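You operate a simulated robot arm through the tools that you are given. There is no shell and no other tool. Be economical: measure what you need, move in short steps, check, and stop when the job is done.

You are at the controls of a simulated robot arm. One attempt, no reset.

JOB
Stop the drip at the blue coupling, open the tap, start a rinse.
Fine: shut the tap and let the drip stop before tightening; leave the rinse and auto dose buttons alone.

Only the result counts: the job must be done as asked and must still hold three seconds after the hand-in. Knocking over, shifting, dropping, spilling or breaking anything else fails it.

ROBOT AND FRAMES
A 7-joint arm with a two-finger parallel gripper on a trunk, on a base that drives. Base frame: it is fixed to the floor where the robot stands at the start and does not move with it; the origin is under the middle of the robot, x ahead of it, y to its left, z up. Readings come in mm, rad, newtons and seconds.
Its first joint turns from -2.897 to 2.897 rad. Places, roughly: auto dose button [1000, -200, 900]; blue coupling [1100, 0, 1200]; programme dial [1100, -300, 900]; rinse button [1100, -200, 900]; tap lever [1100, 0, 1300]; washer start button [1100, -500, 900]. Payload 3.43 kg.
The TCP is the grasp point between the finger pads, 30 mm short of the fingertips. In the tool frame z runs along the fingers and y along their closing line. Largest opening 94 mm; finger width 28, thickness 10; the body of the gripper, 50 by 96 mm, starts 55 mm behind the TCP.
Orientation is that of the tool frame in the base frame, as a unit quaternion [w, x, y, z]. With the fingers straight down and closing along the base's y, the tool's x points along the base's -x, its y along +y and its z along -z.

CONTROLS
- The arm moves only by the tool servo_tool. Its arguments are lists of equal length, an entry for each row: "grip": the gripper command, from -1 (shut) to 1 (fully open), values between in proportion; "translation": the shift along the tool's x, y, z in mm, a list of three; "angular": the turn, a rotation vector about the tool's x, y, z in rad, a list of three. In form: {"grip": [grip, ...], "translation": [[x, y, z], ...], "angular": [[rx, ry, rz], ...]}. A call has 1 to 12 rows; each row shifts and turns the commanded pose from where the row before left it, along the tool's axes as they then stand. Each row takes 0.2 s and may step no farther than 50 mm and 0.15 rad from the row before; otherwise, or with a gripper value out of range, the whole call is refused. Where a pose cannot be reached the arm comes as near as it can. A force on the tool above 40 N (or 10 N above the force at the start of the call, whichever is more), or a blocked arm, ends the call early, and 0.2 s more pass. Each finger travels about 45 mm/s and halts on what it meets, pressing with about 20 N; the grip force reading is that of the motor and also rises with nothing between the fingers. The clock runs only during rows and for 0.2 s after the last one: add rows that do not move to give the fingers time. It gives the time, the measured TCP pose, the force on the tool (base axes), the opening and the grip force at its end, in the units of the frame above (readings bear some noise), with the torque about the TCP (base axes, N m) and any sound that the robot's microphone picked up.
- Cameras (640 x 400 px; columns grow to the right, rows downward): "scene" is now at [526.7, 165.3, 1363.2]; the picture's right is [-0.31, -0.95, 0.00], its down [-0.52, 0.17, -0.84] and it looks along [0.80, -0.26, -0.54] (base axes); focal length 214 px, centre (320, 200). "wrist" rides on the gripper at [76, 14, -102] in the tool frame; the picture's right is [-0.18, 0.98, 0.00], its down [-0.75, -0.14, -0.64] and it looks along [-0.63, -0.12, 0.77] (tool axes); focal length 243 px, centre (320, 200). There is no depth. A picture from a camera that has moved, and an enlarged one, comes with that camera's place and axes in the base frame and with its lens.
- get_image(camera): a new picture of that camera. No time passes.
- slide_trunk(by): slides the trunk up (or, below 0, down) by that many mm; the arm and the scene camera ride with it, the base frame stays. It gives what a move gives, with no picture.
- steer(legs): drives the robot by 1 to 6 legs, each [ahead, left, turn to the left] in mm, mm and rad, along the robot's own axes; the way and the turn of a leg run together, so that a leg with both is an arc; at most 1500 mm and 3.142 rad a leg. The arm and the cameras ride along, it lands a little off, and it stops where it bumps. It gives what a move gives.
- aim_head(pan, tilt): turns the head with the scene camera to pan (to the left, within 1.798 rad either way) and tilt (down, from -0.506 to 1.204), counted from straight ahead of the robot. It gives what a move gives.
- enlarge(camera, box): a new picture of the part [left, top, right, bottom] of that camera's present view, enlarged. No time passes.
- finish_job(): hands the job in; it is judged then, once.

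Work in short steps. Places have to be worked out from the pictures, the camera data and where the tool is seen: move nearer, look again, correct. Check each grasp and each placing, and mend what went wrong. You have 120 turns and 78 pictures in all, those below and enlarged ones among them. Open the gripper and draw the arm clear of the work before you hand the job in, unless the task says otherwise; then end with one line.

The tools are called after "Request:" by a JSON object that holds its "api" and its "payload". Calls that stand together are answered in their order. servo_tool: Moves the arm, as the interface text tells. Its arguments: {"type":"object","properties":{"grip":{"type":"array","items":{"type":"number"}},"translation":{"type":"array","items":{"type":"array","items":{"type":"number"}}},"angular":{"type":"array","items":{"type":"array","items":{"type":"number"}}}},"required":["grip","translation","angular"]} The other tools are called the same way: slide_trunk (by) slides the trunk up or down; steer (legs) drives the base; aim_head (pan, tilt) turns the head that bears the scene camera; get_image (camera) takes a picture; enlarge (camera, box) takes an enlarged picture of a part of a camera's view; finish_job () hands the job in.

At the start:

```text
time: 0.0
tool_pos: [632.3, 172.5, 1000.5]
tcp_rot: [0.001, 0.0, 1.0, 0.0]
contact_force: [-0.7, 1.1, -0.4]
ft_torque: [0.01, -0.04, 0.0]
opening: 93.8
grip_force: 0.1
trunk travel left (down, up): [-416.0, 194.0]
robot x, y, heading: [-1.7, -3.7, 0.001]
head pan, tilt: [-0.314, 0.572]
```

scene: 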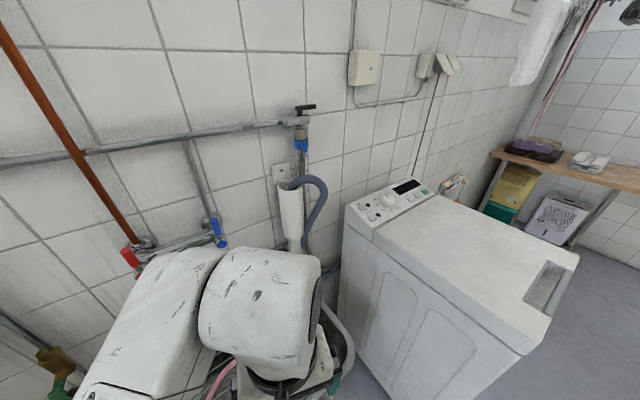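
wrist: 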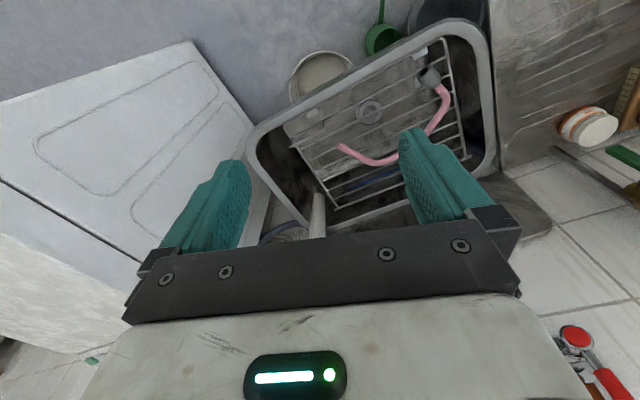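

I'll enlarge the scene view around the tap and coupling, and around the washer panel.

Request:
{"api": "enlarge", "payload": {"camera": "scene", "box": [260, 90, 350, 160]}}

Request:
{"api": "enlarge", "payload": {"camera": "scene", "box": [340, 165, 450, 235]}}

```text
5.71 times, centred on (305, 125) of scene
camera zoom: at [526.7, 165.3, 1363.2], right [-0.31, -0.95, 0.0], down [-0.52, 0.17, -0.84], along [0.8, -0.26, -0.54], focal length 1226 px, centre (406, 629)
```

zoom: 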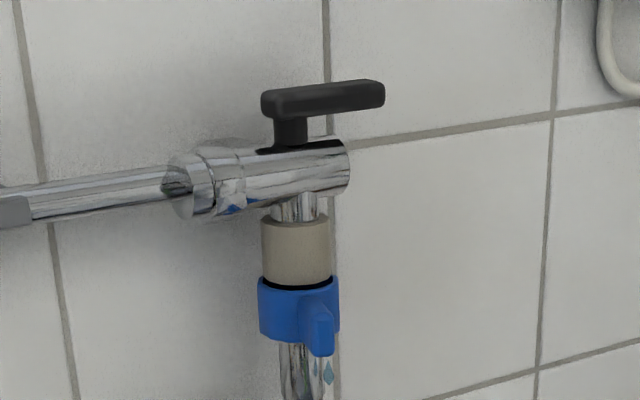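

```text
5.71 times, centred on (395, 200) of scene
camera zoom: at [526.7, 165.3, 1363.2], right [-0.31, -0.95, 0.0], down [-0.52, 0.17, -0.84], along [0.8, -0.26, -0.54], focal length 1226 px, centre (-109, 200)
```

zoom: 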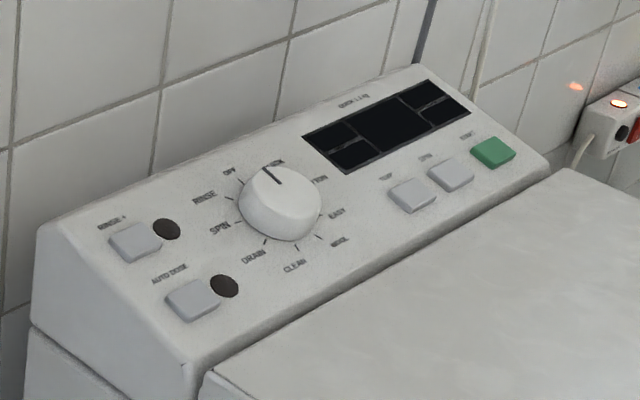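

The lever lies along the pipe (open), and the coupling drips. The dial isn't on RINSE. I raise the trunk to get a second viewpoint for triangulation.

Request:
{"api": "slide_trunk", "payload": {"by": 150}}

Request:
{"api": "enlarge", "payload": {"camera": "scene", "box": [260, 130, 350, 200]}}

Request:
{"api": "enlarge", "payload": {"camera": "scene", "box": [335, 195, 445, 265]}}

```text
time: 1.8
tool_pos: [631.6, 171.3, 1149.7]
tcp_rot: [0.0, 0.0, 1.0, 0.0]
contact_force: [0.2, 0.0, 0.1]
ft_torque: [-0.03, 0.01, 0.0]
opening: 94.1
grip_force: 0.0
trunk travel left (down, up): [-566.0, 44.0]
robot x, y, heading: [-0.8, 1.7, -0.003]
head pan, tilt: [-0.314, 0.572]
```

```text
5.71 times, centred on (305, 165) of scene
camera zoom: at [526.8, 165.4, 1513.1], right [-0.31, -0.95, 0.0], down [-0.52, 0.17, -0.84], along [0.8, -0.26, -0.54], focal length 1226 px, centre (406, 400)
```

zoom: 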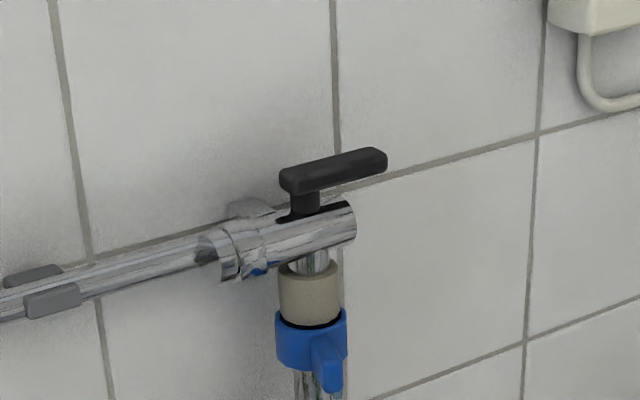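

```text
5.71 times, centred on (390, 230) of scene
camera zoom: at [526.8, 165.4, 1513.1], right [-0.31, -0.95, 0.0], down [-0.52, 0.17, -0.84], along [0.8, -0.26, -0.54], focal length 1226 px, centre (-80, 29)
```

zoom: 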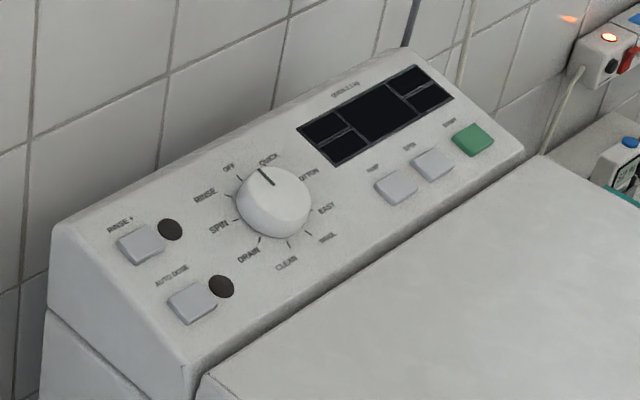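

The lever's pivot comes out near (1138, 25, 1242), its tip near (1137, -20, 1261), and the coupling near (1135, 28, 1165). The dial points to QUICK; RINSE is two stops counterclockwise. I look down now to see what limits driving forward.

Request:
{"api": "aim_head", "payload": {"pan": 0.0, "tilt": 1.1}}

Request:
{"api": "get_image", "payload": {"camera": "scene"}}

```text
time: 2.7
tool_pos: [632.6, 172.4, 1149.4]
tcp_rot: [0.0, 0.0, 1.0, 0.0]
contact_force: [0.1, 0.0, 1.2]
ft_torque: [0.02, -0.01, 0.01]
opening: 94.1
grip_force: 0.1
trunk travel left (down, up): [-566.0, 44.0]
robot x, y, heading: [0.4, 1.0, 0.002]
head pan, tilt: [0.0, 1.1]
```

```text
71 pictures are left
camera scene: at [505.1, 192.9, 1472.2], right [0.0, -1.0, 0.0], down [-0.89, 0.0, -0.45], along [0.45, 0.0, -0.89], focal length 214 px, centre (320, 200)
```

scene: 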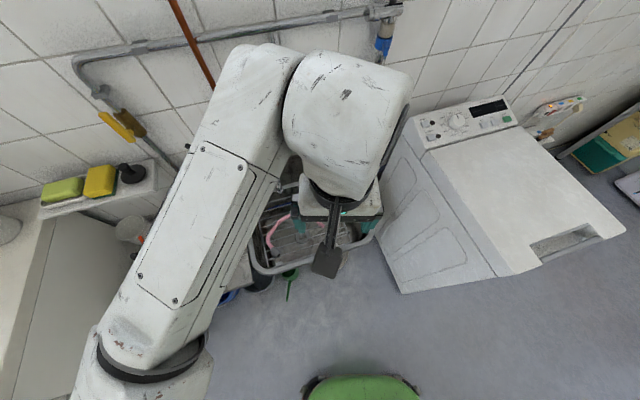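

The way ahead holds the sink (front edge about x 650) and the washer's front at about x 580. I drive 250 mm ahead, which brings everything within reach, and look again.

Request:
{"api": "steer", "payload": {"legs": [[250, 0, 0]]}}

Request:
{"api": "aim_head", "payload": {"pan": -0.2, "tilt": 0.6}}

Request:
{"api": "get_image", "payload": {"camera": "scene"}}

Request:
{"api": "get_image", "payload": {"camera": "wrist"}}

```text
time: 4.5
tool_pos: [880.0, 173.6, 1149.0]
tcp_rot: [0.0, -0.001, 1.0, 0.0]
contact_force: [0.1, 0.5, -0.6]
ft_torque: [-0.01, -0.01, -0.03]
opening: 93.9
grip_force: 0.0
trunk travel left (down, up): [-566.0, 44.0]
robot x, y, heading: [248.3, 0.3, 0.003]
head pan, tilt: [0.0, 1.1]
```

```text
time: 5.4
tool_pos: [879.6, 174.1, 1149.8]
tcp_rot: [0.0, -0.002, 1.0, 0.0]
contact_force: [0.1, -0.6, -0.4]
ft_torque: [0.0, -0.02, 0.02]
opening: 94.1
grip_force: 0.1
trunk travel left (down, up): [-566.0, 44.0]
robot x, y, heading: [249.9, -1.8, 0.006]
head pan, tilt: [-0.201, 0.6]
```

```text
70 pictures are left
camera scene: at [776.1, 176.8, 1510.7], right [-0.2, -0.98, 0.0], down [-0.55, 0.11, -0.82], along [0.81, -0.16, -0.57], focal length 214 px, centre (320, 200)
```

scene: 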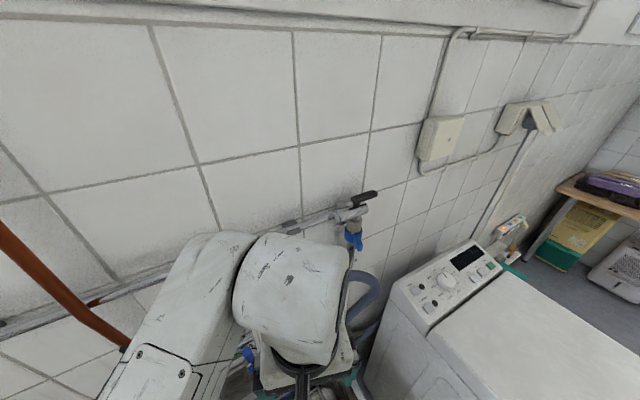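

```text
69 pictures are left
camera wrist: at [803.1, 187.9, 1252.6], right [0.18, 0.98, 0.0], down [0.75, -0.14, 0.64], along [0.63, -0.12, -0.77], focal length 243 px, centre (320, 200)
```

wrist: 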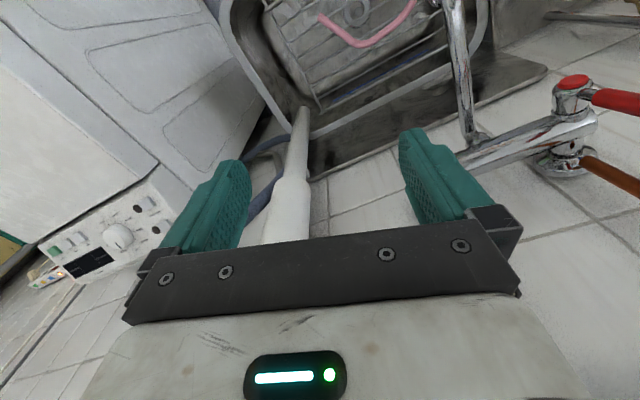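

Driven without a bump. I zoom on the tap and on the panel from the nearer camera for better triangulation.

Request:
{"api": "enlarge", "payload": {"camera": "scene", "box": [315, 180, 395, 260]}}

Request:
{"api": "enlarge", "payload": {"camera": "scene", "box": [390, 230, 510, 330]}}

```text
5.00 times, centred on (355, 220) of scene
camera zoom: at [776.1, 176.8, 1510.7], right [-0.2, -0.98, 0.0], down [-0.55, 0.11, -0.82], along [0.81, -0.16, -0.57], focal length 1072 px, centre (145, 100)
```

zoom: 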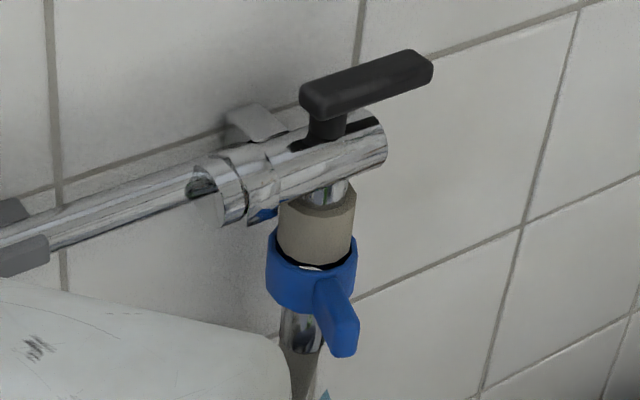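

```text
4.00 times, centred on (450, 280) of scene
camera zoom: at [776.1, 176.8, 1510.7], right [-0.2, -0.98, 0.0], down [-0.55, 0.11, -0.82], along [0.81, -0.16, -0.57], focal length 858 px, centre (-200, -120)
```

zoom: 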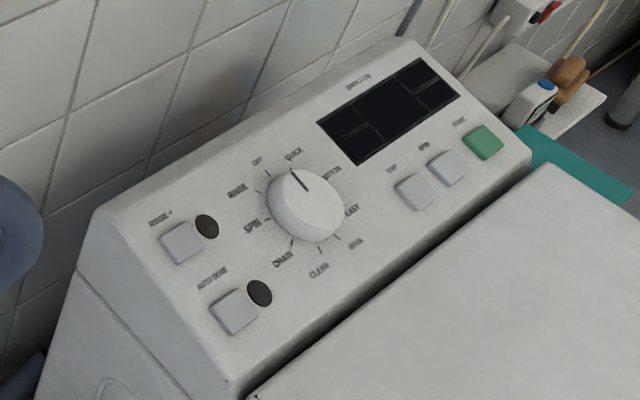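

Findings: wall and tap are turned about 12° (wall direction roughly (0.215, -0.977)); the lever pivot is at about (1117, 31), with its bar at z about 1260. The coupling wing points straight out from the wall. I raise the trunk and turn the down-pointing tool so it can straddle the lever from above.

Request:
{"api": "slide_trunk", "payload": {"by": 44}}

Request:
{"api": "servo_tool", "payload": {"grip": [0, 0, 0, 0, 0, 0, 0, 0, 0, 0, 0, 0], "translation": [[0, 0, -14], [0, 0, -14], [0, 0, -14], [0, 0, -14], [0, 0, -14], [0, 0, -14], [0, 0, -14], [0, 0, -14], [0, 0, -14], [0, 0, -14], [0, 0, -14], [0, 0, -14]], "angular": [[0, 0, -0.149], [0, 0, -0.149], [0, 0, -0.149], [0, 0, -0.149], [0, 0, -0.149], [0, 0, -0.149], [0, 0, -0.149], [0, 0, -0.149], [0, 0, -0.149], [0, 0, -0.149], [0, 0, -0.149], [0, 0, -0.149]]}}

```text
time: 6.3
tool_pos: [880.3, 172.9, 1193.2]
tcp_rot: [0.0, 0.0, 1.0, 0.0]
contact_force: [0.8, -0.1, 0.4]
ft_torque: [0.03, 0.03, 0.01]
opening: 94.0
grip_force: 0.0
trunk travel left (down, up): [-610.0, 0.0]
robot x, y, heading: [245.1, -1.2, 0.001]
head pan, tilt: [-0.201, 0.6]
```

```text
time: 8.9
tool_pos: [878.7, 172.7, 1204.9]
tcp_rot: [0.0, 0.781, -0.624, 0.003]
contact_force: [-0.4, -0.4, -0.8]
ft_torque: [0.03, -0.01, 0.01]
opening: 47.0
grip_force: 0.1
out of reach, approached as far as the arm can: row 1, 2, 3, 4, 5, 6, 7, 8, 9, 10, 11, 12
trunk travel left (down, up): [-610.0, 0.0]
robot x, y, heading: [248.1, 2.8, -0.0]
head pan, tilt: [-0.201, 0.6]
```

With the tool pointing down, the arm tops out at about z 1205, so I'll work with the tool horizontal at a heading near 45°. Sideways pushes with closed fingers can then swing the lever both ways. That needs the base slightly closer, so I look down to check clearance.

Request:
{"api": "aim_head", "payload": {"pan": -0.3, "tilt": 1.2}}

Request:
{"api": "get_image", "payload": {"camera": "scene"}}

```text
time: 9.9
tool_pos: [878.3, 172.4, 1204.2]
tcp_rot: [0.001, 0.78, -0.625, 0.003]
contact_force: [0.1, 0.3, 0.4]
ft_torque: [0.02, 0.0, -0.04]
opening: 47.0
grip_force: 0.1
trunk travel left (down, up): [-610.0, 0.0]
robot x, y, heading: [244.5, 2.0, 0.001]
head pan, tilt: [-0.3, 1.201]
```

```text
66 pictures are left
camera scene: at [742.9, 177.7, 1510.2], right [-0.29, -0.96, 0.0], down [-0.89, 0.27, -0.36], along [0.35, -0.11, -0.93], focal length 214 px, centre (320, 200)
```

scene: 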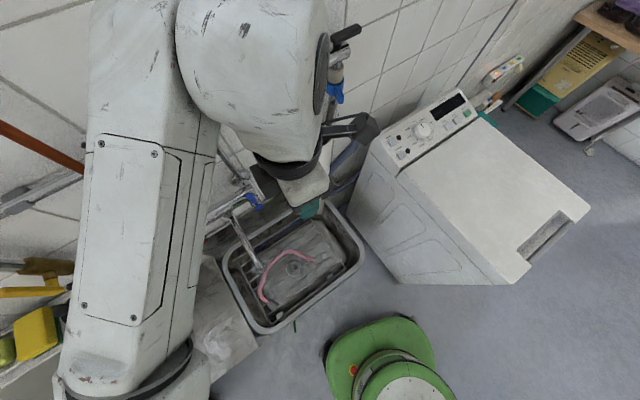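

The green base front is near x 500. The washer corner is at about (610, -290), and the sink starts past x 650, so 90 mm more is safe. I drive, then turn the tool toward a horizontal, 45° heading with the fingers shut, staying well back from the wall.

Request:
{"api": "steer", "payload": {"legs": [[90, 0, 0]]}}

Request:
{"api": "aim_head", "payload": {"pan": -0.1, "tilt": 0.6}}

```text
time: 11.0
tool_pos: [968.5, 174.1, 1205.1]
tcp_rot: [0.001, 0.781, -0.624, 0.003]
contact_force: [0.8, 0.2, 0.1]
ft_torque: [-0.03, 0.0, -0.02]
opening: 46.9
grip_force: 0.0
trunk travel left (down, up): [-610.0, 0.0]
robot x, y, heading: [337.8, 2.1, 0.002]
head pan, tilt: [-0.3, 1.201]
```

```text
time: 12.0
tool_pos: [970.4, 174.4, 1205.5]
tcp_rot: [0.0, 0.781, -0.624, 0.003]
contact_force: [-0.1, 0.0, 0.0]
ft_torque: [0.02, 0.02, 0.01]
opening: 46.9
grip_force: 0.2
trunk travel left (down, up): [-610.0, 0.0]
robot x, y, heading: [338.1, 1.8, 0.001]
head pan, tilt: [-0.099, 0.6]
```

I move the TCP back and right, clear of everything, then turn the tool.

Request:
{"api": "servo_tool", "payload": {"grip": [-1, -1, -1, -1, -1, -1], "translation": [[30, 29, 0], [30, 29, 0], [30, 29, 0], [30, 29, 0], [30, 29, 0], [30, 29, 0]], "angular": [[0, 0, 0], [0, 0, 0], [0, 0, 0], [0, 0, 0], [0, 0, 0], [0, 0, 0]]}}

Request:
{"api": "servo_tool", "payload": {"grip": [-1, -1, -1, -1, -1, -1, -1], "translation": [[0, 0, 0], [0, 0, 0], [0, 0, 0], [0, 0, 0], [0, 0, 0], [0, 0, 0], [0, 0, 0]], "angular": [[0, 0, 0.144], [0, 0, 0.144], [0, 0, 0.144], [0, 0, 0.144], [0, 0, 0.144], [0, 0, 0.144], [0, 0, 0.144]]}}

Request:
{"api": "servo_tool", "payload": {"grip": [-1, -1, -1, -1, -1, -1, -1, -1, -1, -1, -1], "translation": [[0, 0, 0], [0, 0, 0], [0, 0, 0], [0, 0, 0], [0, 0, 0], [0, 0, 0], [0, 0, 0], [0, 0, 0], [0, 0, 0], [0, 0, 0], [0, 0, 0]], "angular": [[0, -0.1428, 0], [0, -0.1428, 0], [0, -0.1428, 0], [0, -0.1428, 0], [0, -0.1428, 0], [0, -0.1428, 0], [0, -0.1428, 0], [0, -0.1428, 0], [0, -0.1428, 0], [0, -0.1428, 0], [0, -0.1428, 0]]}}

```text
time: 13.4
tool_pos: [881.5, 15.0, 1180.3]
tcp_rot: [0.001, 0.78, -0.626, 0.003]
contact_force: [-0.2, 0.8, 0.4]
ft_torque: [0.0, 0.01, -0.03]
opening: 0.2
grip_force: 20.0
out of reach, approached as far as the arm can: row 5, 6
trunk travel left (down, up): [-610.0, 0.0]
robot x, y, heading: [340.3, -4.4, 0.003]
head pan, tilt: [-0.099, 0.6]
```

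```text
time: 15.0
tool_pos: [882.5, 15.9, 1180.4]
tcp_rot: [0.001, -0.381, 0.925, -0.003]
contact_force: [0.6, 0.6, 0.4]
ft_torque: [-0.03, 0.02, 0.0]
opening: 0.0
grip_force: 20.0
trunk travel left (down, up): [-610.0, 0.0]
robot x, y, heading: [338.9, -1.8, 0.006]
head pan, tilt: [-0.099, 0.6]
```

```text
time: 17.4
tool_pos: [949.8, 36.4, 907.5]
tcp_rot: [0.491, -0.328, 0.785, 0.189]
contact_force: [0.1, -0.1, -0.3]
ft_torque: [0.01, -0.02, -0.03]
opening: 0.0
grip_force: 20.2
out of reach, approached as far as the arm can: row 1, 2, 3, 4, 5, 6, 7, 8, 9, 10, 11
trunk travel left (down, up): [-610.0, 0.0]
robot x, y, heading: [342.0, 0.6, 0.003]
head pan, tilt: [-0.099, 0.6]
```

The arm couldn't fold that close in. I move up and outward toward about (1040, -80, 1230), well short of the wall, and level the tool there.

Request:
{"api": "servo_tool", "payload": {"grip": [-1, -1, -1, -1, -1, -1, -1, -1, -1, -1, -1, -1], "translation": [[-34.6, -19.25, -19.7], [-34.6, -19.25, -19.7], [-34.6, -19.25, -19.7], [-34.6, -19.25, -19.7], [-34.6, -19.25, -19.7], [-34.6, -19.25, -19.7], [-34.6, -19.25, -19.7], [-34.6, -19.25, -19.7], [0, 0, 0], [0, 0, 0], [0, 0, 0], [0, 0, 0]], "angular": [[0, 0, 0], [0, 0, 0], [0, 0, 0], [0, 0, 0], [0, 0, 0], [0, 0, 0], [0, 0, 0], [0, 0, 0], [0, -0.116, 0], [0, -0.116, 0], [0, -0.116, 0], [0, -0.116, 0]]}}

Request:
{"api": "get_image", "payload": {"camera": "scene"}}

```text
time: 20.0
tool_pos: [1141.4, 3.5, 907.4]
tcp_rot: [0.655, -0.276, 0.658, 0.249]
contact_force: [-0.7, -1.3, 0.4]
ft_torque: [-0.05, -0.19, 0.0]
opening: 0.0
grip_force: 19.9
out of reach, approached as far as the arm can: row 1, 2, 3, 4, 5, 6, 7, 8, 9, 10, 11, 12
trunk travel left (down, up): [-610.0, 0.0]
robot x, y, heading: [340.7, 0.7, 0.001]
head pan, tilt: [-0.099, 0.6]
stopped in row 12: the force on the tool passed its limit at 63 N (the readings are from after the stop); the commanded pose is now the measured one
```

```text
65 pictures are left
camera scene: at [869.4, 185.4, 1554.5], right [-0.1, -1.0, 0.0], down [-0.56, 0.06, -0.82], along [0.82, -0.08, -0.57], focal length 214 px, centre (320, 200)
```

scene: 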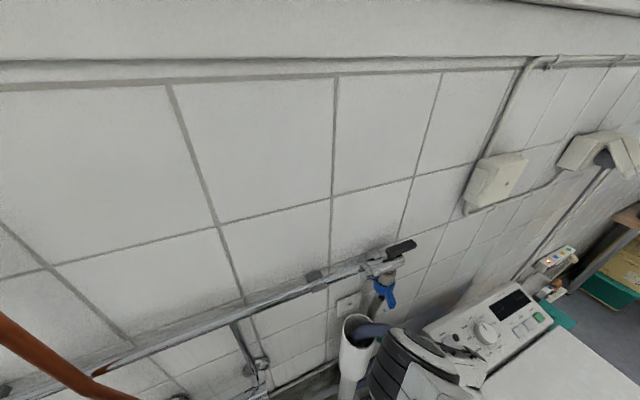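

The tool touched something with its tip (63 N, now relaxed). I back straight out along the fingers and see where it stands.

Request:
{"api": "servo_tool", "payload": {"grip": [-1, -1, -1], "translation": [[0, 0, -20], [0, 0, -25], [0, 0, -25]], "angular": [[0, 0, 0], [0, 0, 0], [0, 0, 0]]}}

Request:
{"api": "get_image", "payload": {"camera": "wrist"}}

Request:
{"api": "aim_head", "payload": {"pan": -0.2, "tilt": 1.0}}

Request:
{"api": "get_image", "payload": {"camera": "scene"}}

```text
time: 21.0
tool_pos: [1104.5, -6.7, 911.5]
tcp_rot: [0.654, -0.285, 0.648, 0.268]
contact_force: [2.1, 4.7, 0.0]
ft_torque: [-0.01, 0.01, -0.11]
opening: 0.1
grip_force: 20.8
out of reach, approached as far as the arm can: row 1
trunk travel left (down, up): [-610.0, 0.0]
robot x, y, heading: [349.5, 8.3, 0.026]
head pan, tilt: [-0.099, 0.6]
stopped in row 3: the arm was blocked; the commanded pose is now the measured one
```

```text
64 pictures are left
camera wrist: at [1023.7, -72.8, 834.8], right [-0.71, 0.69, 0.16], down [-0.36, -0.55, 0.76], along [0.61, 0.48, 0.63], focal length 243 px, centre (320, 200)
```

wrist: 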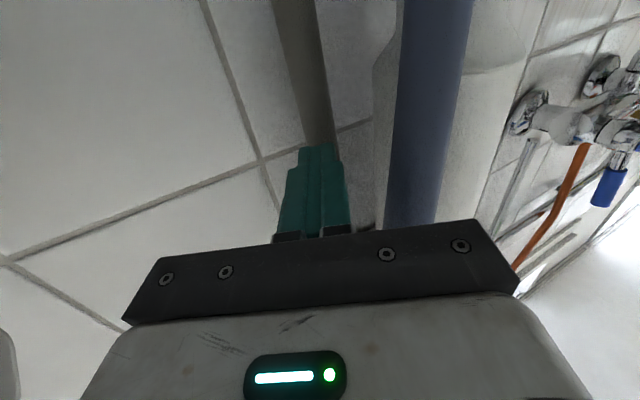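

```text
time: 21.9
tool_pos: [1104.1, -7.1, 910.4]
tcp_rot: [0.654, -0.285, 0.648, 0.267]
contact_force: [1.3, 0.3, 0.2]
ft_torque: [0.0, 0.03, 0.01]
opening: 0.0
grip_force: 19.9
trunk travel left (down, up): [-610.0, 0.0]
robot x, y, heading: [352.8, 6.4, 0.027]
head pan, tilt: [-0.201, 1.0]
```

```text
63 pictures are left
camera scene: at [853.0, 201.8, 1522.7], right [-0.17, -0.99, 0.0], down [-0.83, 0.14, -0.54], along [0.53, -0.09, -0.84], focal length 214 px, centre (320, 200)
```

scene: 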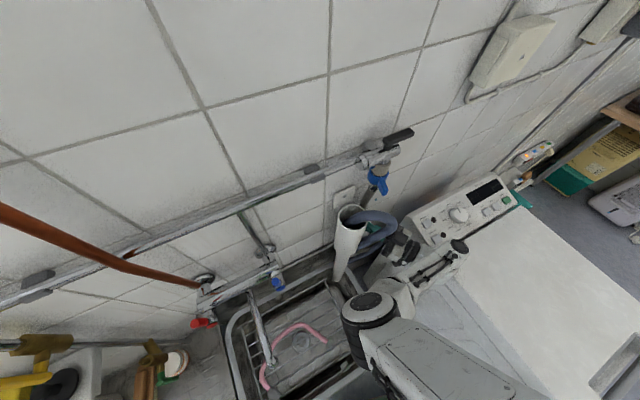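

The arm has swung into another posture, with the wrist low beside the washer. I lift it straight up in small steps (tool x points down) to clear the washer before anything else.

Request:
{"api": "servo_tool", "payload": {"grip": [-1, -1, -1, -1], "translation": [[-15, 3, 0], [-20, 3, 0], [-25, 0, 0], [-25, 0, 0]], "angular": [[0, 0, 0], [0, 0, 0], [0, 0, 0], [0, 0, 0]]}}

```text
time: 22.9
tool_pos: [1097.5, -7.0, 993.8]
tcp_rot: [0.654, -0.282, 0.65, 0.265]
contact_force: [-0.3, -0.2, 1.3]
ft_torque: [-0.02, -0.02, -0.03]
opening: 0.0
grip_force: 20.1
trunk travel left (down, up): [-610.0, 0.0]
robot x, y, heading: [350.1, 4.7, 0.024]
head pan, tilt: [-0.201, 1.0]
```

Rising works. I continue up while drawing back toward the robot (base -x), away from the hose.

Request:
{"api": "servo_tool", "payload": {"grip": [-1, -1, -1, -1], "translation": [[-15, 14.4, -13.9], [-20, 14.4, -13.9], [-20, 14.4, -13.9], [-20, 14.4, -13.9]], "angular": [[0, 0, 0], [0, 0, 0], [0, 0, 0], [0, 0, 0]]}}

Request:
{"api": "get_image", "payload": {"camera": "scene"}}

```text
time: 23.9
tool_pos: [1017.1, -5.6, 1068.5]
tcp_rot: [0.653, -0.283, 0.65, 0.265]
contact_force: [-0.1, -0.5, 0.6]
ft_torque: [-0.03, -0.01, -0.02]
opening: 0.0
grip_force: 19.9
trunk travel left (down, up): [-610.0, 0.0]
robot x, y, heading: [346.6, 8.1, 0.024]
head pan, tilt: [-0.201, 1.0]
```

```text
62 pictures are left
camera scene: at [853.2, 199.3, 1522.7], right [-0.17, -0.98, 0.0], down [-0.83, 0.15, -0.54], along [0.53, -0.09, -0.84], focal length 214 px, centre (320, 200)
```

scene: 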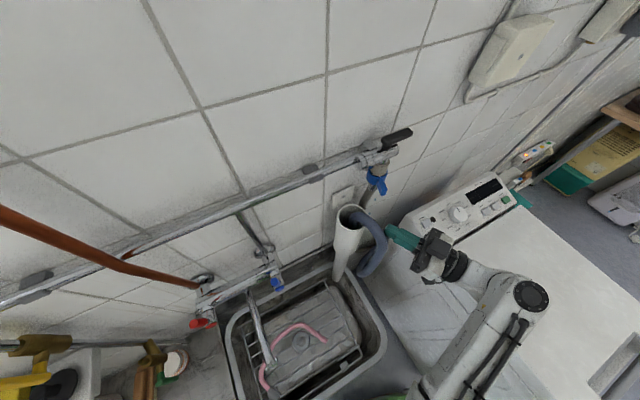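

Now a good posture: the arm comes from the right, with the hand pointing at the tap's area. I go on up to lever height, staying back from it.

Request:
{"api": "servo_tool", "payload": {"grip": [-1, -1, -1, -1, -1, -1, -1, -1], "translation": [[-25, 0, -5], [-25, 0, -5], [-25, 0, -5], [-25, 0, -5], [-25, 0, -5], [-25, 0, -5], [-25, 0, -5], [-22, 0, -5]], "angular": [[0, 0, 0], [0, 0, 0], [0, 0, 0], [0, 0, 0], [0, 0, 0], [0, 0, 0], [0, 0, 0], [0, 0, 0]]}}

Request:
{"api": "get_image", "payload": {"camera": "scene"}}

Request:
{"api": "get_image", "payload": {"camera": "wrist"}}

```text
time: 25.7
tool_pos: [1003.6, -29.7, 1202.1]
tcp_rot: [0.654, -0.283, 0.649, 0.266]
contact_force: [-0.1, 0.5, -0.1]
ft_torque: [0.04, -0.01, 0.02]
opening: 0.1
grip_force: 19.5
out of reach, approached as far as the arm can: row 5, 6, 7, 8
trunk travel left (down, up): [-610.0, 0.0]
robot x, y, heading: [348.8, 11.2, 0.031]
head pan, tilt: [-0.201, 1.0]
```

```text
61 pictures are left
camera scene: at [853.2, 199.3, 1522.8], right [-0.17, -0.98, 0.0], down [-0.83, 0.15, -0.54], along [0.53, -0.09, -0.84], focal length 214 px, centre (320, 200)
```

scene: 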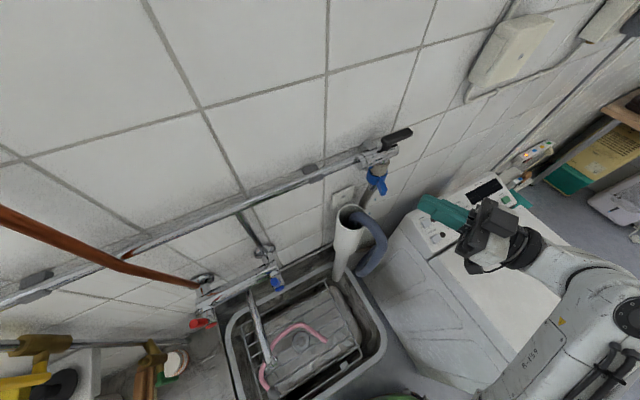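

```text
60 pictures are left
camera wrist: at [922.8, -95.1, 1126.2], right [-0.71, 0.69, 0.16], down [-0.36, -0.54, 0.76], along [0.61, 0.48, 0.63], focal length 243 px, centre (320, 200)
```

wrist: 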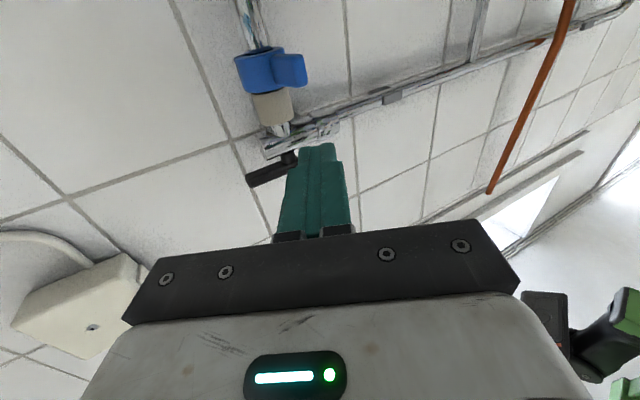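

Height stalled around 1202 though the move wasn't blocked; perhaps the solver was only slow. I try a few more small upward rows, moving slightly outward.

Request:
{"api": "servo_tool", "payload": {"grip": [-1, -1, -1, -1, -1], "translation": [[-10, -5, 0], [-10, -5, 0], [-10, -5, 0], [-10, -5, 0], [0, 0, 0]], "angular": [[0, 0, 0], [0, 0, 0], [0, 0, 0], [0, 0, 0], [0, 0, 0]]}}

```text
time: 26.9
tool_pos: [1021.1, -48.0, 1236.7]
tcp_rot: [0.653, -0.283, 0.65, 0.266]
contact_force: [-0.8, 0.1, 0.4]
ft_torque: [-0.05, 0.02, -0.03]
opening: 0.1
grip_force: 19.7
out of reach, approached as far as the arm can: row 2, 4
trunk travel left (down, up): [-610.0, 0.0]
robot x, y, heading: [347.0, 5.6, 0.027]
head pan, tilt: [-0.201, 1.0]
```

It does continue with small steps. I go 30 mm further to lever height.

Request:
{"api": "servo_tool", "payload": {"grip": [-1, -1, -1, -1, -1], "translation": [[-8, 0, 0], [-8, 0, 0], [-8, 0, 0], [-8, 0, 0], [0, 0, 0]], "angular": [[0, 0, 0], [0, 0, 0], [0, 0, 0], [0, 0, 0], [0, 0, 0]]}}

Request:
{"api": "get_image", "payload": {"camera": "wrist"}}

Request:
{"api": "get_image", "payload": {"camera": "scene"}}

```text
time: 28.1
tool_pos: [1031.0, -58.3, 1261.2]
tcp_rot: [0.654, -0.283, 0.65, 0.264]
contact_force: [0.2, 0.2, 0.3]
ft_torque: [0.01, -0.01, 0.01]
opening: 0.0
grip_force: 19.9
out of reach, approached as far as the arm can: row 1, 2, 3, 4
trunk travel left (down, up): [-610.0, 0.0]
robot x, y, heading: [349.7, 8.1, 0.024]
head pan, tilt: [-0.201, 1.0]
```

```text
59 pictures are left
camera wrist: at [949.2, -123.3, 1186.4], right [-0.71, 0.69, 0.16], down [-0.36, -0.54, 0.76], along [0.61, 0.48, 0.63], focal length 243 px, centre (320, 200)
```

wrist: 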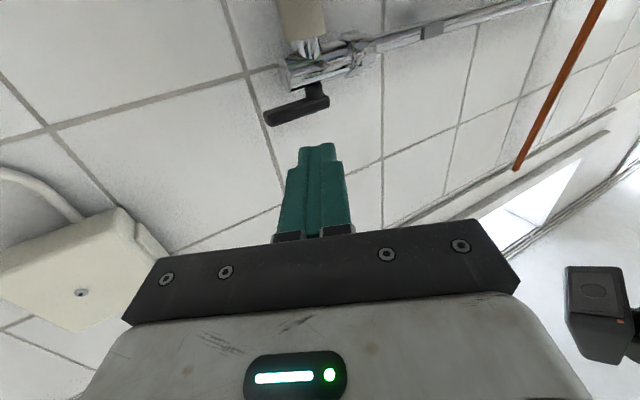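

```text
58 pictures are left
camera scene: at [853.2, 199.3, 1522.7], right [-0.17, -0.98, 0.0], down [-0.83, 0.15, -0.54], along [0.53, -0.09, -0.84], focal length 214 px, centre (320, 200)
```

scene: 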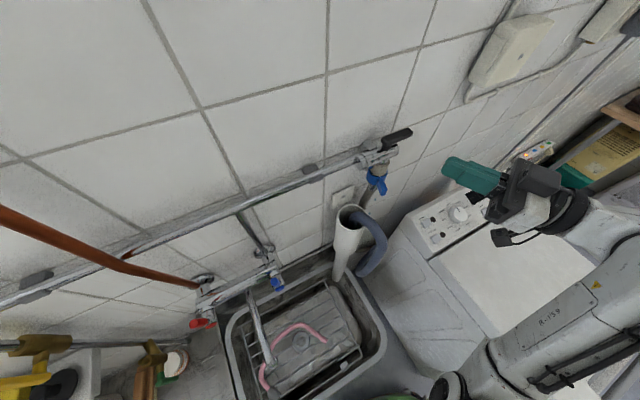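

The lever tip triangulates to about (1136, -18, 1260) from three views. I shift right by 66 mm, then forward partway, so the closed fingers will pass just behind the lever's tip.

Request:
{"api": "servo_tool", "payload": {"grip": [-1, -1, -1, -1, -1, -1, -1, -1, -1, -1], "translation": [[0, -15, 0], [0, -15, 0], [0, -15, 0], [0, -15, 0], [0, -6, 0], [0, 0, 12], [0, 0, 12], [0, 0, 12], [0, 0, 12], [0, 0, 0]], "angular": [[0, 0, 0], [0, 0, 0], [0, 0, 0], [0, 0, 0], [0, 0, 0], [0, 0, 0], [0, 0, 0], [0, 0, 0], [0, 0, 0], [0, 0, 0]]}}

Request:
{"api": "get_image", "payload": {"camera": "wrist"}}

Request:
{"api": "enlarge", "payload": {"camera": "scene", "box": [340, 90, 500, 190]}}

```text
time: 30.3
tool_pos: [1111.7, -69.4, 1262.4]
tcp_rot: [0.653, -0.282, 0.65, 0.266]
contact_force: [0.5, 0.7, -0.7]
ft_torque: [-0.02, 0.02, 0.0]
opening: 0.0
grip_force: 19.9
trunk travel left (down, up): [-610.0, 0.0]
robot x, y, heading: [344.8, 4.7, 0.025]
head pan, tilt: [-0.201, 1.0]
```

```text
57 pictures are left
camera wrist: at [1030.4, -135.0, 1187.2], right [-0.7, 0.69, 0.16], down [-0.36, -0.54, 0.76], along [0.61, 0.48, 0.63], focal length 243 px, centre (320, 200)
```

wrist: 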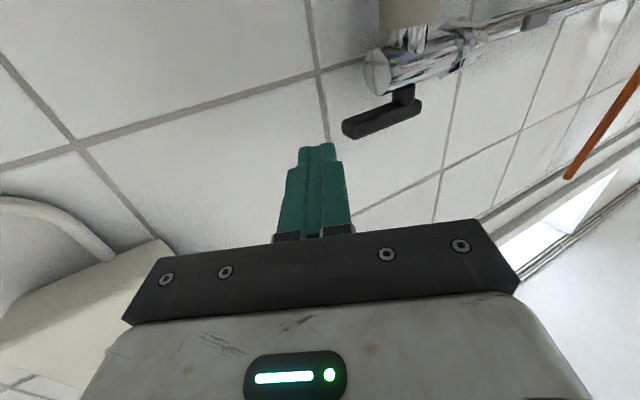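

```text
4.00 times, centred on (420, 140) of scene
camera zoom: at [853.2, 199.3, 1522.7], right [-0.17, -0.98, 0.0], down [-0.83, 0.15, -0.54], along [0.53, -0.09, -0.84], focal length 858 px, centre (-80, 440)
```

zoom: 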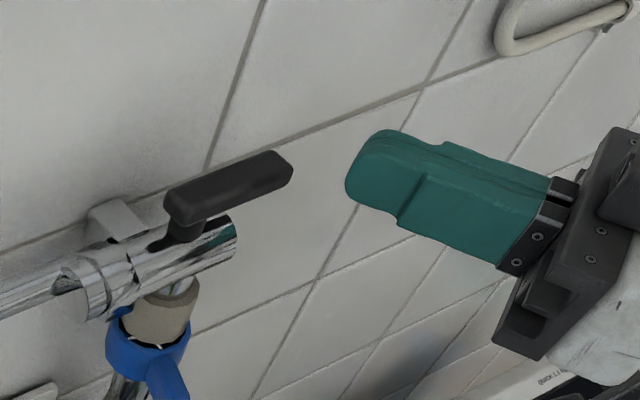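

Clearance to the lever tip looks about 6 mm sideways, as planned. I advance 40 mm in small steps so the fingertips end up behind the lever.

Request:
{"api": "servo_tool", "payload": {"grip": [-1, -1, -1, -1, -1, -1], "translation": [[0, 0, 8], [0, 0, 8], [0, 0, 8], [0, 0, 8], [0, 0, 8], [0, 0, 0]], "angular": [[0, 0, 0], [0, 0, 0], [0, 0, 0], [0, 0, 0], [0, 0, 0], [0, 0, 0]]}}

Request:
{"api": "get_image", "payload": {"camera": "wrist"}}

Request:
{"api": "enlarge", "payload": {"camera": "scene", "box": [340, 90, 500, 190]}}

```text
time: 31.7
tool_pos: [1140.4, -41.3, 1261.8]
tcp_rot: [0.653, -0.282, 0.65, 0.266]
contact_force: [-0.8, 0.0, 0.4]
ft_torque: [0.04, -0.03, 0.02]
opening: 0.3
grip_force: 20.1
trunk travel left (down, up): [-610.0, 0.0]
robot x, y, heading: [346.8, 9.5, 0.025]
head pan, tilt: [-0.201, 1.0]
```

```text
55 pictures are left
camera wrist: at [1058.6, -106.5, 1187.2], right [-0.7, 0.69, 0.16], down [-0.36, -0.54, 0.76], along [0.61, 0.48, 0.63], focal length 243 px, centre (320, 200)
```

wrist: 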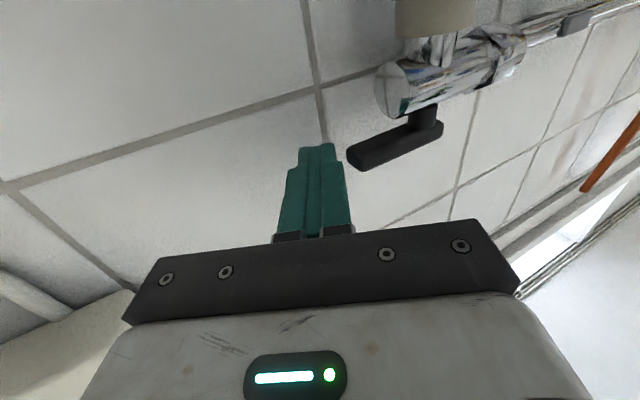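

```text
4.00 times, centred on (420, 140) of scene
camera zoom: at [853.2, 199.3, 1522.7], right [-0.17, -0.98, 0.0], down [-0.83, 0.15, -0.54], along [0.53, -0.09, -0.84], focal length 858 px, centre (-80, 440)
```

zoom: 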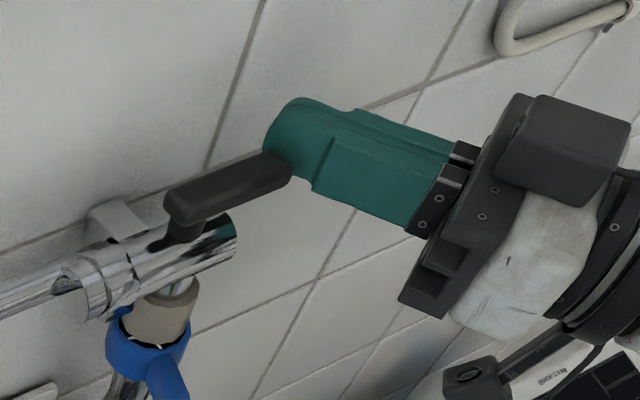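

The fingertips are behind the lever's end. I sweep them toward the robot and left (tool +y, backing slightly) to swing the lever shut.

Request:
{"api": "servo_tool", "payload": {"grip": [-1, -1, -1, -1, -1, -1, -1], "translation": [[0, 8, -2], [0, 8, -3], [0, 8, -4], [0, 8, -4], [0, 8, -4], [0, 8, -4], [0, 0, 0]], "angular": [[0, 0, 0], [0, 0, 0], [0, 0, 0], [0, 0, 0], [0, 0, 0], [0, 0, 0], [0, 0, 0]]}}

Request:
{"api": "get_image", "payload": {"camera": "wrist"}}

Request:
{"api": "enlarge", "payload": {"camera": "scene", "box": [340, 90, 500, 190]}}

```text
time: 32.5
tool_pos: [1118.8, -43.6, 1262.7]
tcp_rot: [0.658, -0.272, 0.654, 0.256]
contact_force: [0.8, -5.2, 1.0]
ft_torque: [0.08, 0.02, -0.09]
opening: 0.1
grip_force: 19.7
trunk travel left (down, up): [-610.0, 0.0]
robot x, y, heading: [348.2, 5.8, 0.022]
head pan, tilt: [-0.201, 1.0]
stopped in row 4: the force on the tool passed its limit at 43 N (the readings are from after the stop); the commanded pose is now the measured one
```

```text
53 pictures are left
camera wrist: at [1034.9, -106.4, 1187.0], right [-0.68, 0.71, 0.16], down [-0.37, -0.53, 0.76], along [0.63, 0.46, 0.63], focal length 243 px, centre (320, 200)
```

wrist: 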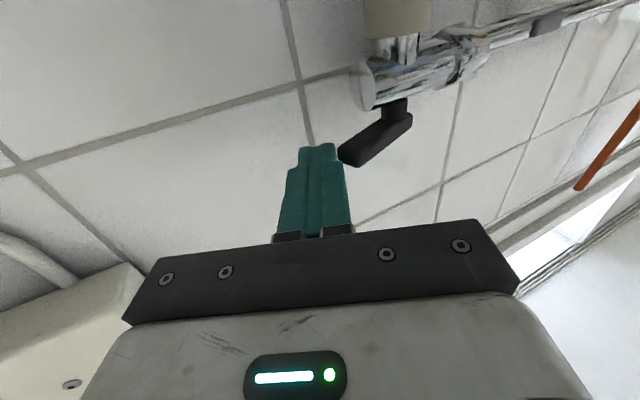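

```text
4.00 times, centred on (420, 140) of scene
camera zoom: at [854.2, 196.4, 1522.7], right [-0.18, -0.98, 0.0], down [-0.83, 0.15, -0.54], along [0.53, -0.1, -0.84], focal length 858 px, centre (-80, 440)
```

zoom: 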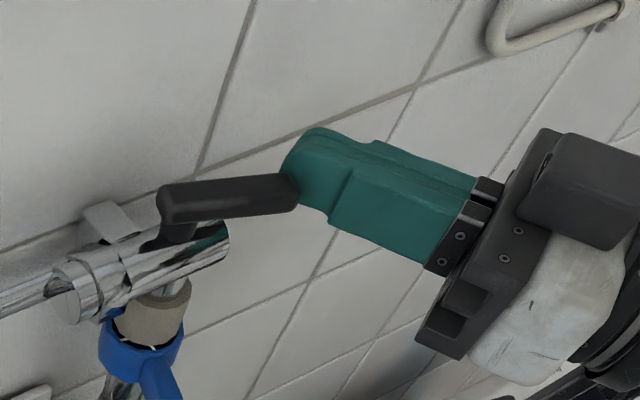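

The lever has turned about 20°, with the force peaking at 43 N because I pushed partly along it. I continue along the tangent (mainly base -x) in smaller steps.

Request:
{"api": "servo_tool", "payload": {"grip": [-1, -1, -1, -1, -1, -1], "translation": [[0, 4.5, -3.2], [0, 4.5, -3.2], [0, 4.7, -2.8], [0, 4.8, -2.2], [0, 5, -1.8], [0, 5, -1.5]], "angular": [[0, 0, 0], [0, 0, 0], [0, 0, 0], [0, 0, 0], [0, 0, 0], [0, 0, 0]]}}

Request:
{"api": "get_image", "payload": {"camera": "wrist"}}

```text
time: 33.9
tool_pos: [1086.3, -32.1, 1262.7]
tcp_rot: [0.657, -0.274, 0.653, 0.257]
contact_force: [0.1, 0.9, -1.3]
ft_torque: [-0.01, 0.0, -0.02]
opening: 0.1
grip_force: 19.7
trunk travel left (down, up): [-610.0, 0.0]
robot x, y, heading: [344.1, 9.0, 0.025]
head pan, tilt: [-0.201, 1.0]
```

```text
51 pictures are left
camera wrist: at [1004.2, -94.2, 1186.8], right [-0.69, 0.71, 0.16], down [-0.37, -0.53, 0.76], along [0.62, 0.46, 0.63], focal length 243 px, centre (320, 200)
```

wrist: 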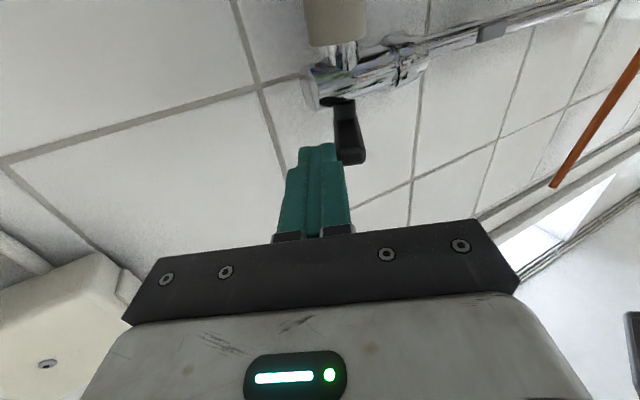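

The lever is now roughly parallel to the fingers. I keep pushing sideways for the last third.

Request:
{"api": "servo_tool", "payload": {"grip": [-1, -1, -1, -1, -1, -1], "translation": [[0, 5, 0.5], [0, 5, 1], [0, 5, 1.5], [0, 5, 2], [0, 4.5, 2], [0, 3, 1.5]], "angular": [[0, 0, 0], [0, 0, 0], [0, 0, 0], [0, 0, 0], [0, 0, 0], [0, 0, 0]]}}

Request:
{"api": "get_image", "payload": {"camera": "wrist"}}

Request:
{"api": "enlarge", "payload": {"camera": "scene", "box": [320, 90, 480, 190]}}

```text
time: 35.3
tool_pos: [1077.0, -14.2, 1261.1]
tcp_rot: [0.66, -0.27, 0.653, 0.255]
contact_force: [3.3, -34.6, 14.7]
ft_torque: [0.54, -0.2, -0.58]
opening: 0.0
grip_force: 20.0
out of reach, approached as far as the arm can: row 6
trunk travel left (down, up): [-610.0, 0.0]
robot x, y, heading: [346.4, 7.3, 0.021]
head pan, tilt: [-0.201, 1.0]
```

```text
50 pictures are left
camera wrist: at [994.1, -76.6, 1185.3], right [-0.68, 0.72, 0.16], down [-0.38, -0.53, 0.76], along [0.63, 0.45, 0.63], focal length 243 px, centre (320, 200)
```

wrist: 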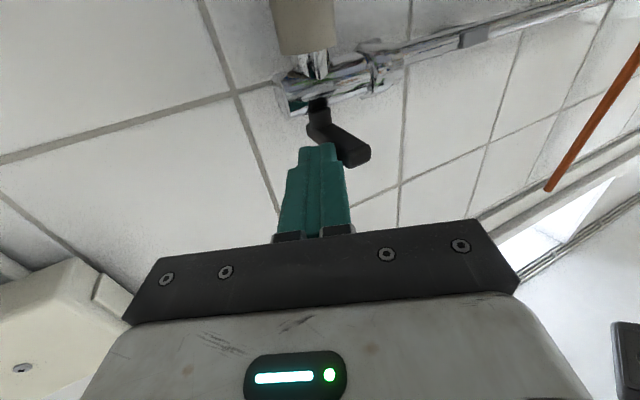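

```text
4.00 times, centred on (400, 140) of scene
camera zoom: at [854.2, 193.4, 1523.4], right [-0.18, -0.98, 0.0], down [-0.83, 0.15, -0.54], along [0.53, -0.1, -0.84], focal length 858 px, centre (0, 440)
```

zoom: 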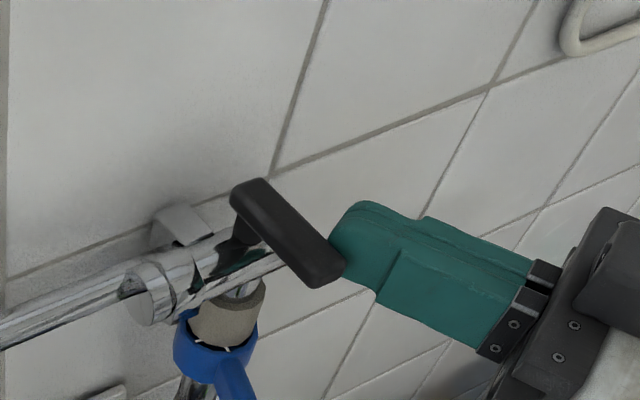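

The lever computes to about -167°, perpendicular to the pipe, and it resists (35 N), so it appears to be at its closed stop. I ease off and retreat, giving the drip time to stop.

Request:
{"api": "servo_tool", "payload": {"grip": [-1, -1, -1, -1, -1, -1], "translation": [[0, -8, -4], [0, -8, -10], [0, 0, -20], [0, 0, -20], [0, 0, -20], [0, 0, 0]], "angular": [[0, 0, 0], [0, 0, 0], [0, 0, 0], [0, 0, 0], [0, 0, 0], [0, 0, 0]]}}

Request:
{"api": "enlarge", "payload": {"camera": "scene", "box": [320, 110, 440, 210]}}

```text
time: 36.7
tool_pos: [1036.7, -72.0, 1260.2]
tcp_rot: [0.657, -0.274, 0.653, 0.257]
contact_force: [0.6, 0.0, -0.8]
ft_torque: [0.04, 0.02, -0.01]
opening: 0.0
grip_force: 20.4
trunk travel left (down, up): [-610.0, 0.0]
robot x, y, heading: [350.2, 4.8, 0.027]
head pan, tilt: [-0.201, 1.0]
```

```text
4.00 times, centred on (380, 160) of scene
camera zoom: at [854.0, 196.8, 1522.8], right [-0.18, -0.98, 0.0], down [-0.83, 0.15, -0.54], along [0.53, -0.1, -0.84], focal length 858 px, centre (80, 360)
```

zoom: 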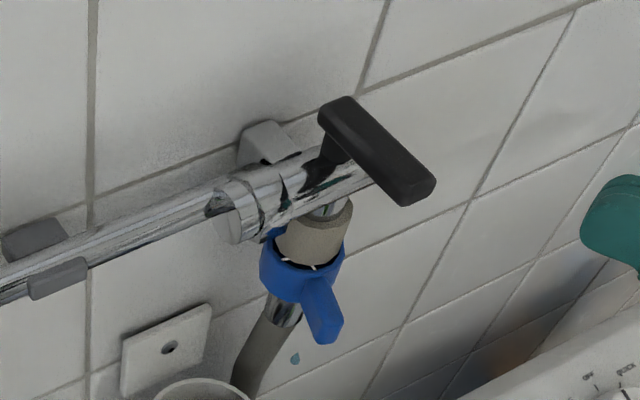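

The lever is shut; one more drop is seen in the air. While that settles, I lower the hand to coupling height (wing tip at about (1082, 28, 1163)), staying clear on the right, and start turning to face the wall squarely.

Request:
{"api": "servo_tool", "payload": {"grip": [-1, -1, -1, -1, -1, -1, -1, -1], "translation": [[16, 0, -4], [16, 0, -4], [16, 0, -4], [16, 0, -4], [16, 0, -4], [16, 0, -4], [0, 0, 0], [0, 0, 0]], "angular": [[0, 0, 0], [0, 0, 0], [0, 0, 0], [0, 0, 0], [0, 0, 0], [0, 0, 0], [0.1, 0, 0], [0.1, 0, 0]]}}

Request:
{"api": "enlarge", "payload": {"camera": "scene", "box": [320, 110, 440, 210]}}

```text
time: 38.5
tool_pos: [1019.6, -89.9, 1165.1]
tcp_rot: [0.681, -0.207, 0.676, 0.191]
contact_force: [-0.2, -0.2, 0.7]
ft_torque: [0.01, 0.0, 0.01]
opening: 0.0
grip_force: 20.0
trunk travel left (down, up): [-610.0, 0.0]
robot x, y, heading: [348.8, 5.1, 0.022]
head pan, tilt: [-0.201, 1.0]
```

```text
4.00 times, centred on (380, 160) of scene
camera zoom: at [854.0, 196.8, 1522.8], right [-0.18, -0.98, 0.0], down [-0.83, 0.15, -0.54], along [0.53, -0.1, -0.84], focal length 858 px, centre (80, 360)
```

zoom: 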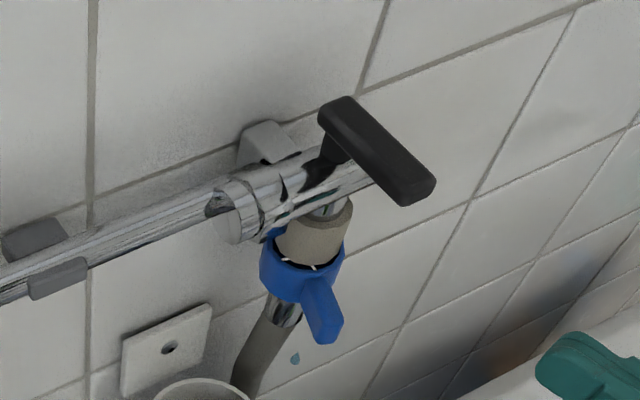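

A drop is still shown, so the tap may just need time or may not be quite fully shut. I finish turning the hand (also passing time) and look again.

Request:
{"api": "servo_tool", "payload": {"grip": [-1, -1, -1, -1, -1, -1, -1, -1, -1, -1, -1, -1], "translation": [[0, 0, 0], [0, 0, 0], [0, 0, 0], [0, 0, 0], [0, 0, 0], [0, 0, 0], [0, 0, 0], [0, 0, 0], [0, 0, 0], [0, 0, 0], [0, 0, 0], [0, 0, 0]], "angular": [[0, 0, 0], [0, 0, 0], [0, 0, 0], [0, 0, 0], [0, 0, 0], [0, 0, 0], [0, 0, 0], [0, 0, 0], [0, 0, 0], [0, 0, 0], [0, 0, 0], [0, 0, 0]]}}

Request:
{"api": "enlarge", "payload": {"camera": "scene", "box": [340, 120, 420, 210]}}

```text
time: 41.1
tool_pos: [1020.3, -88.6, 1164.1]
tcp_rot: [0.681, -0.208, 0.676, 0.192]
contact_force: [-0.5, -0.5, -0.3]
ft_torque: [0.01, 0.01, -0.01]
opening: 0.0
grip_force: 20.5
trunk travel left (down, up): [-610.0, 0.0]
robot x, y, heading: [347.2, 9.4, 0.021]
head pan, tilt: [-0.201, 1.0]
```

```text
4.44 times, centred on (380, 165) of scene
camera zoom: at [854.0, 196.9, 1522.8], right [-0.18, -0.98, 0.0], down [-0.83, 0.15, -0.54], along [0.53, -0.1, -0.84], focal length 953 px, centre (53, 356)
```

zoom: 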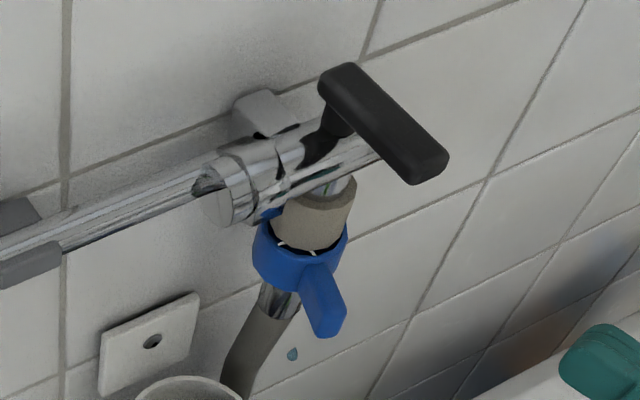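

The drop persists. I also notice two white index marks at the coupling's rim. I turn the rest of the way to face the wall and zoom in tighter.

Request:
{"api": "servo_tool", "payload": {"grip": [-1, -1, -1, -1, -1, -1, -1, -1, -1, -1, -1, -1], "translation": [[0, 0, 0], [0, 0, 0], [0, 0, 0], [0, 0, 0], [0, 0, 0], [0, 0, 0], [0, 0, 0], [0, 0, 0], [0, 0, 0], [0, 0, 0], [0, 0, 0], [0, 0, 0]], "angular": [[0.1, 0, 0], [0.1, 0, 0], [0.1, 0, 0], [0, 0, 0], [0, 0, 0], [0, 0, 0], [0, 0, 0], [0, 0, 0], [0, 0, 0], [0, 0, 0], [0, 0, 0], [0, 0, 0]]}}

Request:
{"api": "enlarge", "payload": {"camera": "scene", "box": [360, 160, 400, 210]}}

Request:
{"api": "get_image", "payload": {"camera": "wrist"}}

```text
time: 43.7
tool_pos: [1017.5, -90.0, 1151.4]
tcp_rot: [0.691, -0.092, 0.71, 0.101]
contact_force: [0.3, 0.5, 0.3]
ft_torque: [0.02, 0.0, 0.0]
opening: 0.3
grip_force: 20.0
out of reach, approached as far as the arm can: row 3
trunk travel left (down, up): [-610.0, 0.0]
robot x, y, heading: [350.1, 5.3, 0.023]
head pan, tilt: [-0.201, 1.0]
```

```text
8.00 times, centred on (380, 185) of scene
camera zoom: at [853.9, 196.9, 1522.8], right [-0.18, -0.98, 0.0], down [-0.83, 0.15, -0.54], along [0.53, -0.1, -0.84], focal length 1716 px, centre (-160, 320)
```

zoom: 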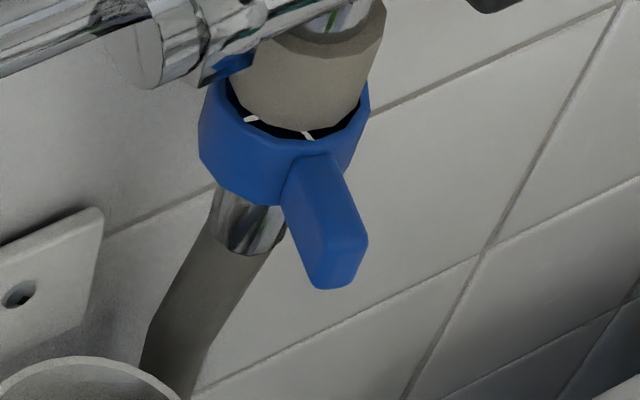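

```text
44 pictures are left
camera wrist: at [912.9, -103.5, 1078.3], right [-0.26, 0.94, 0.2], down [-0.56, -0.32, 0.77], along [0.79, 0.09, 0.61], focal length 243 px, centre (320, 200)
```

wrist: 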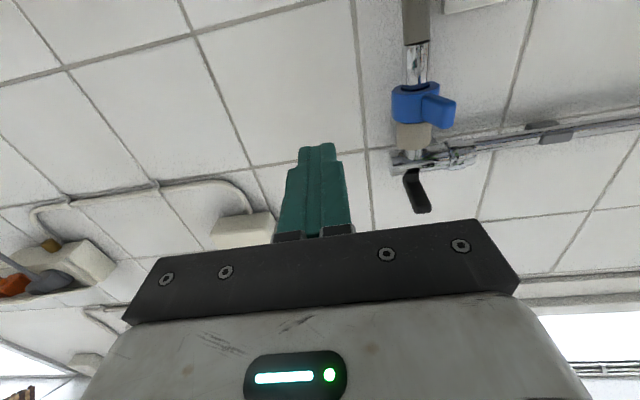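

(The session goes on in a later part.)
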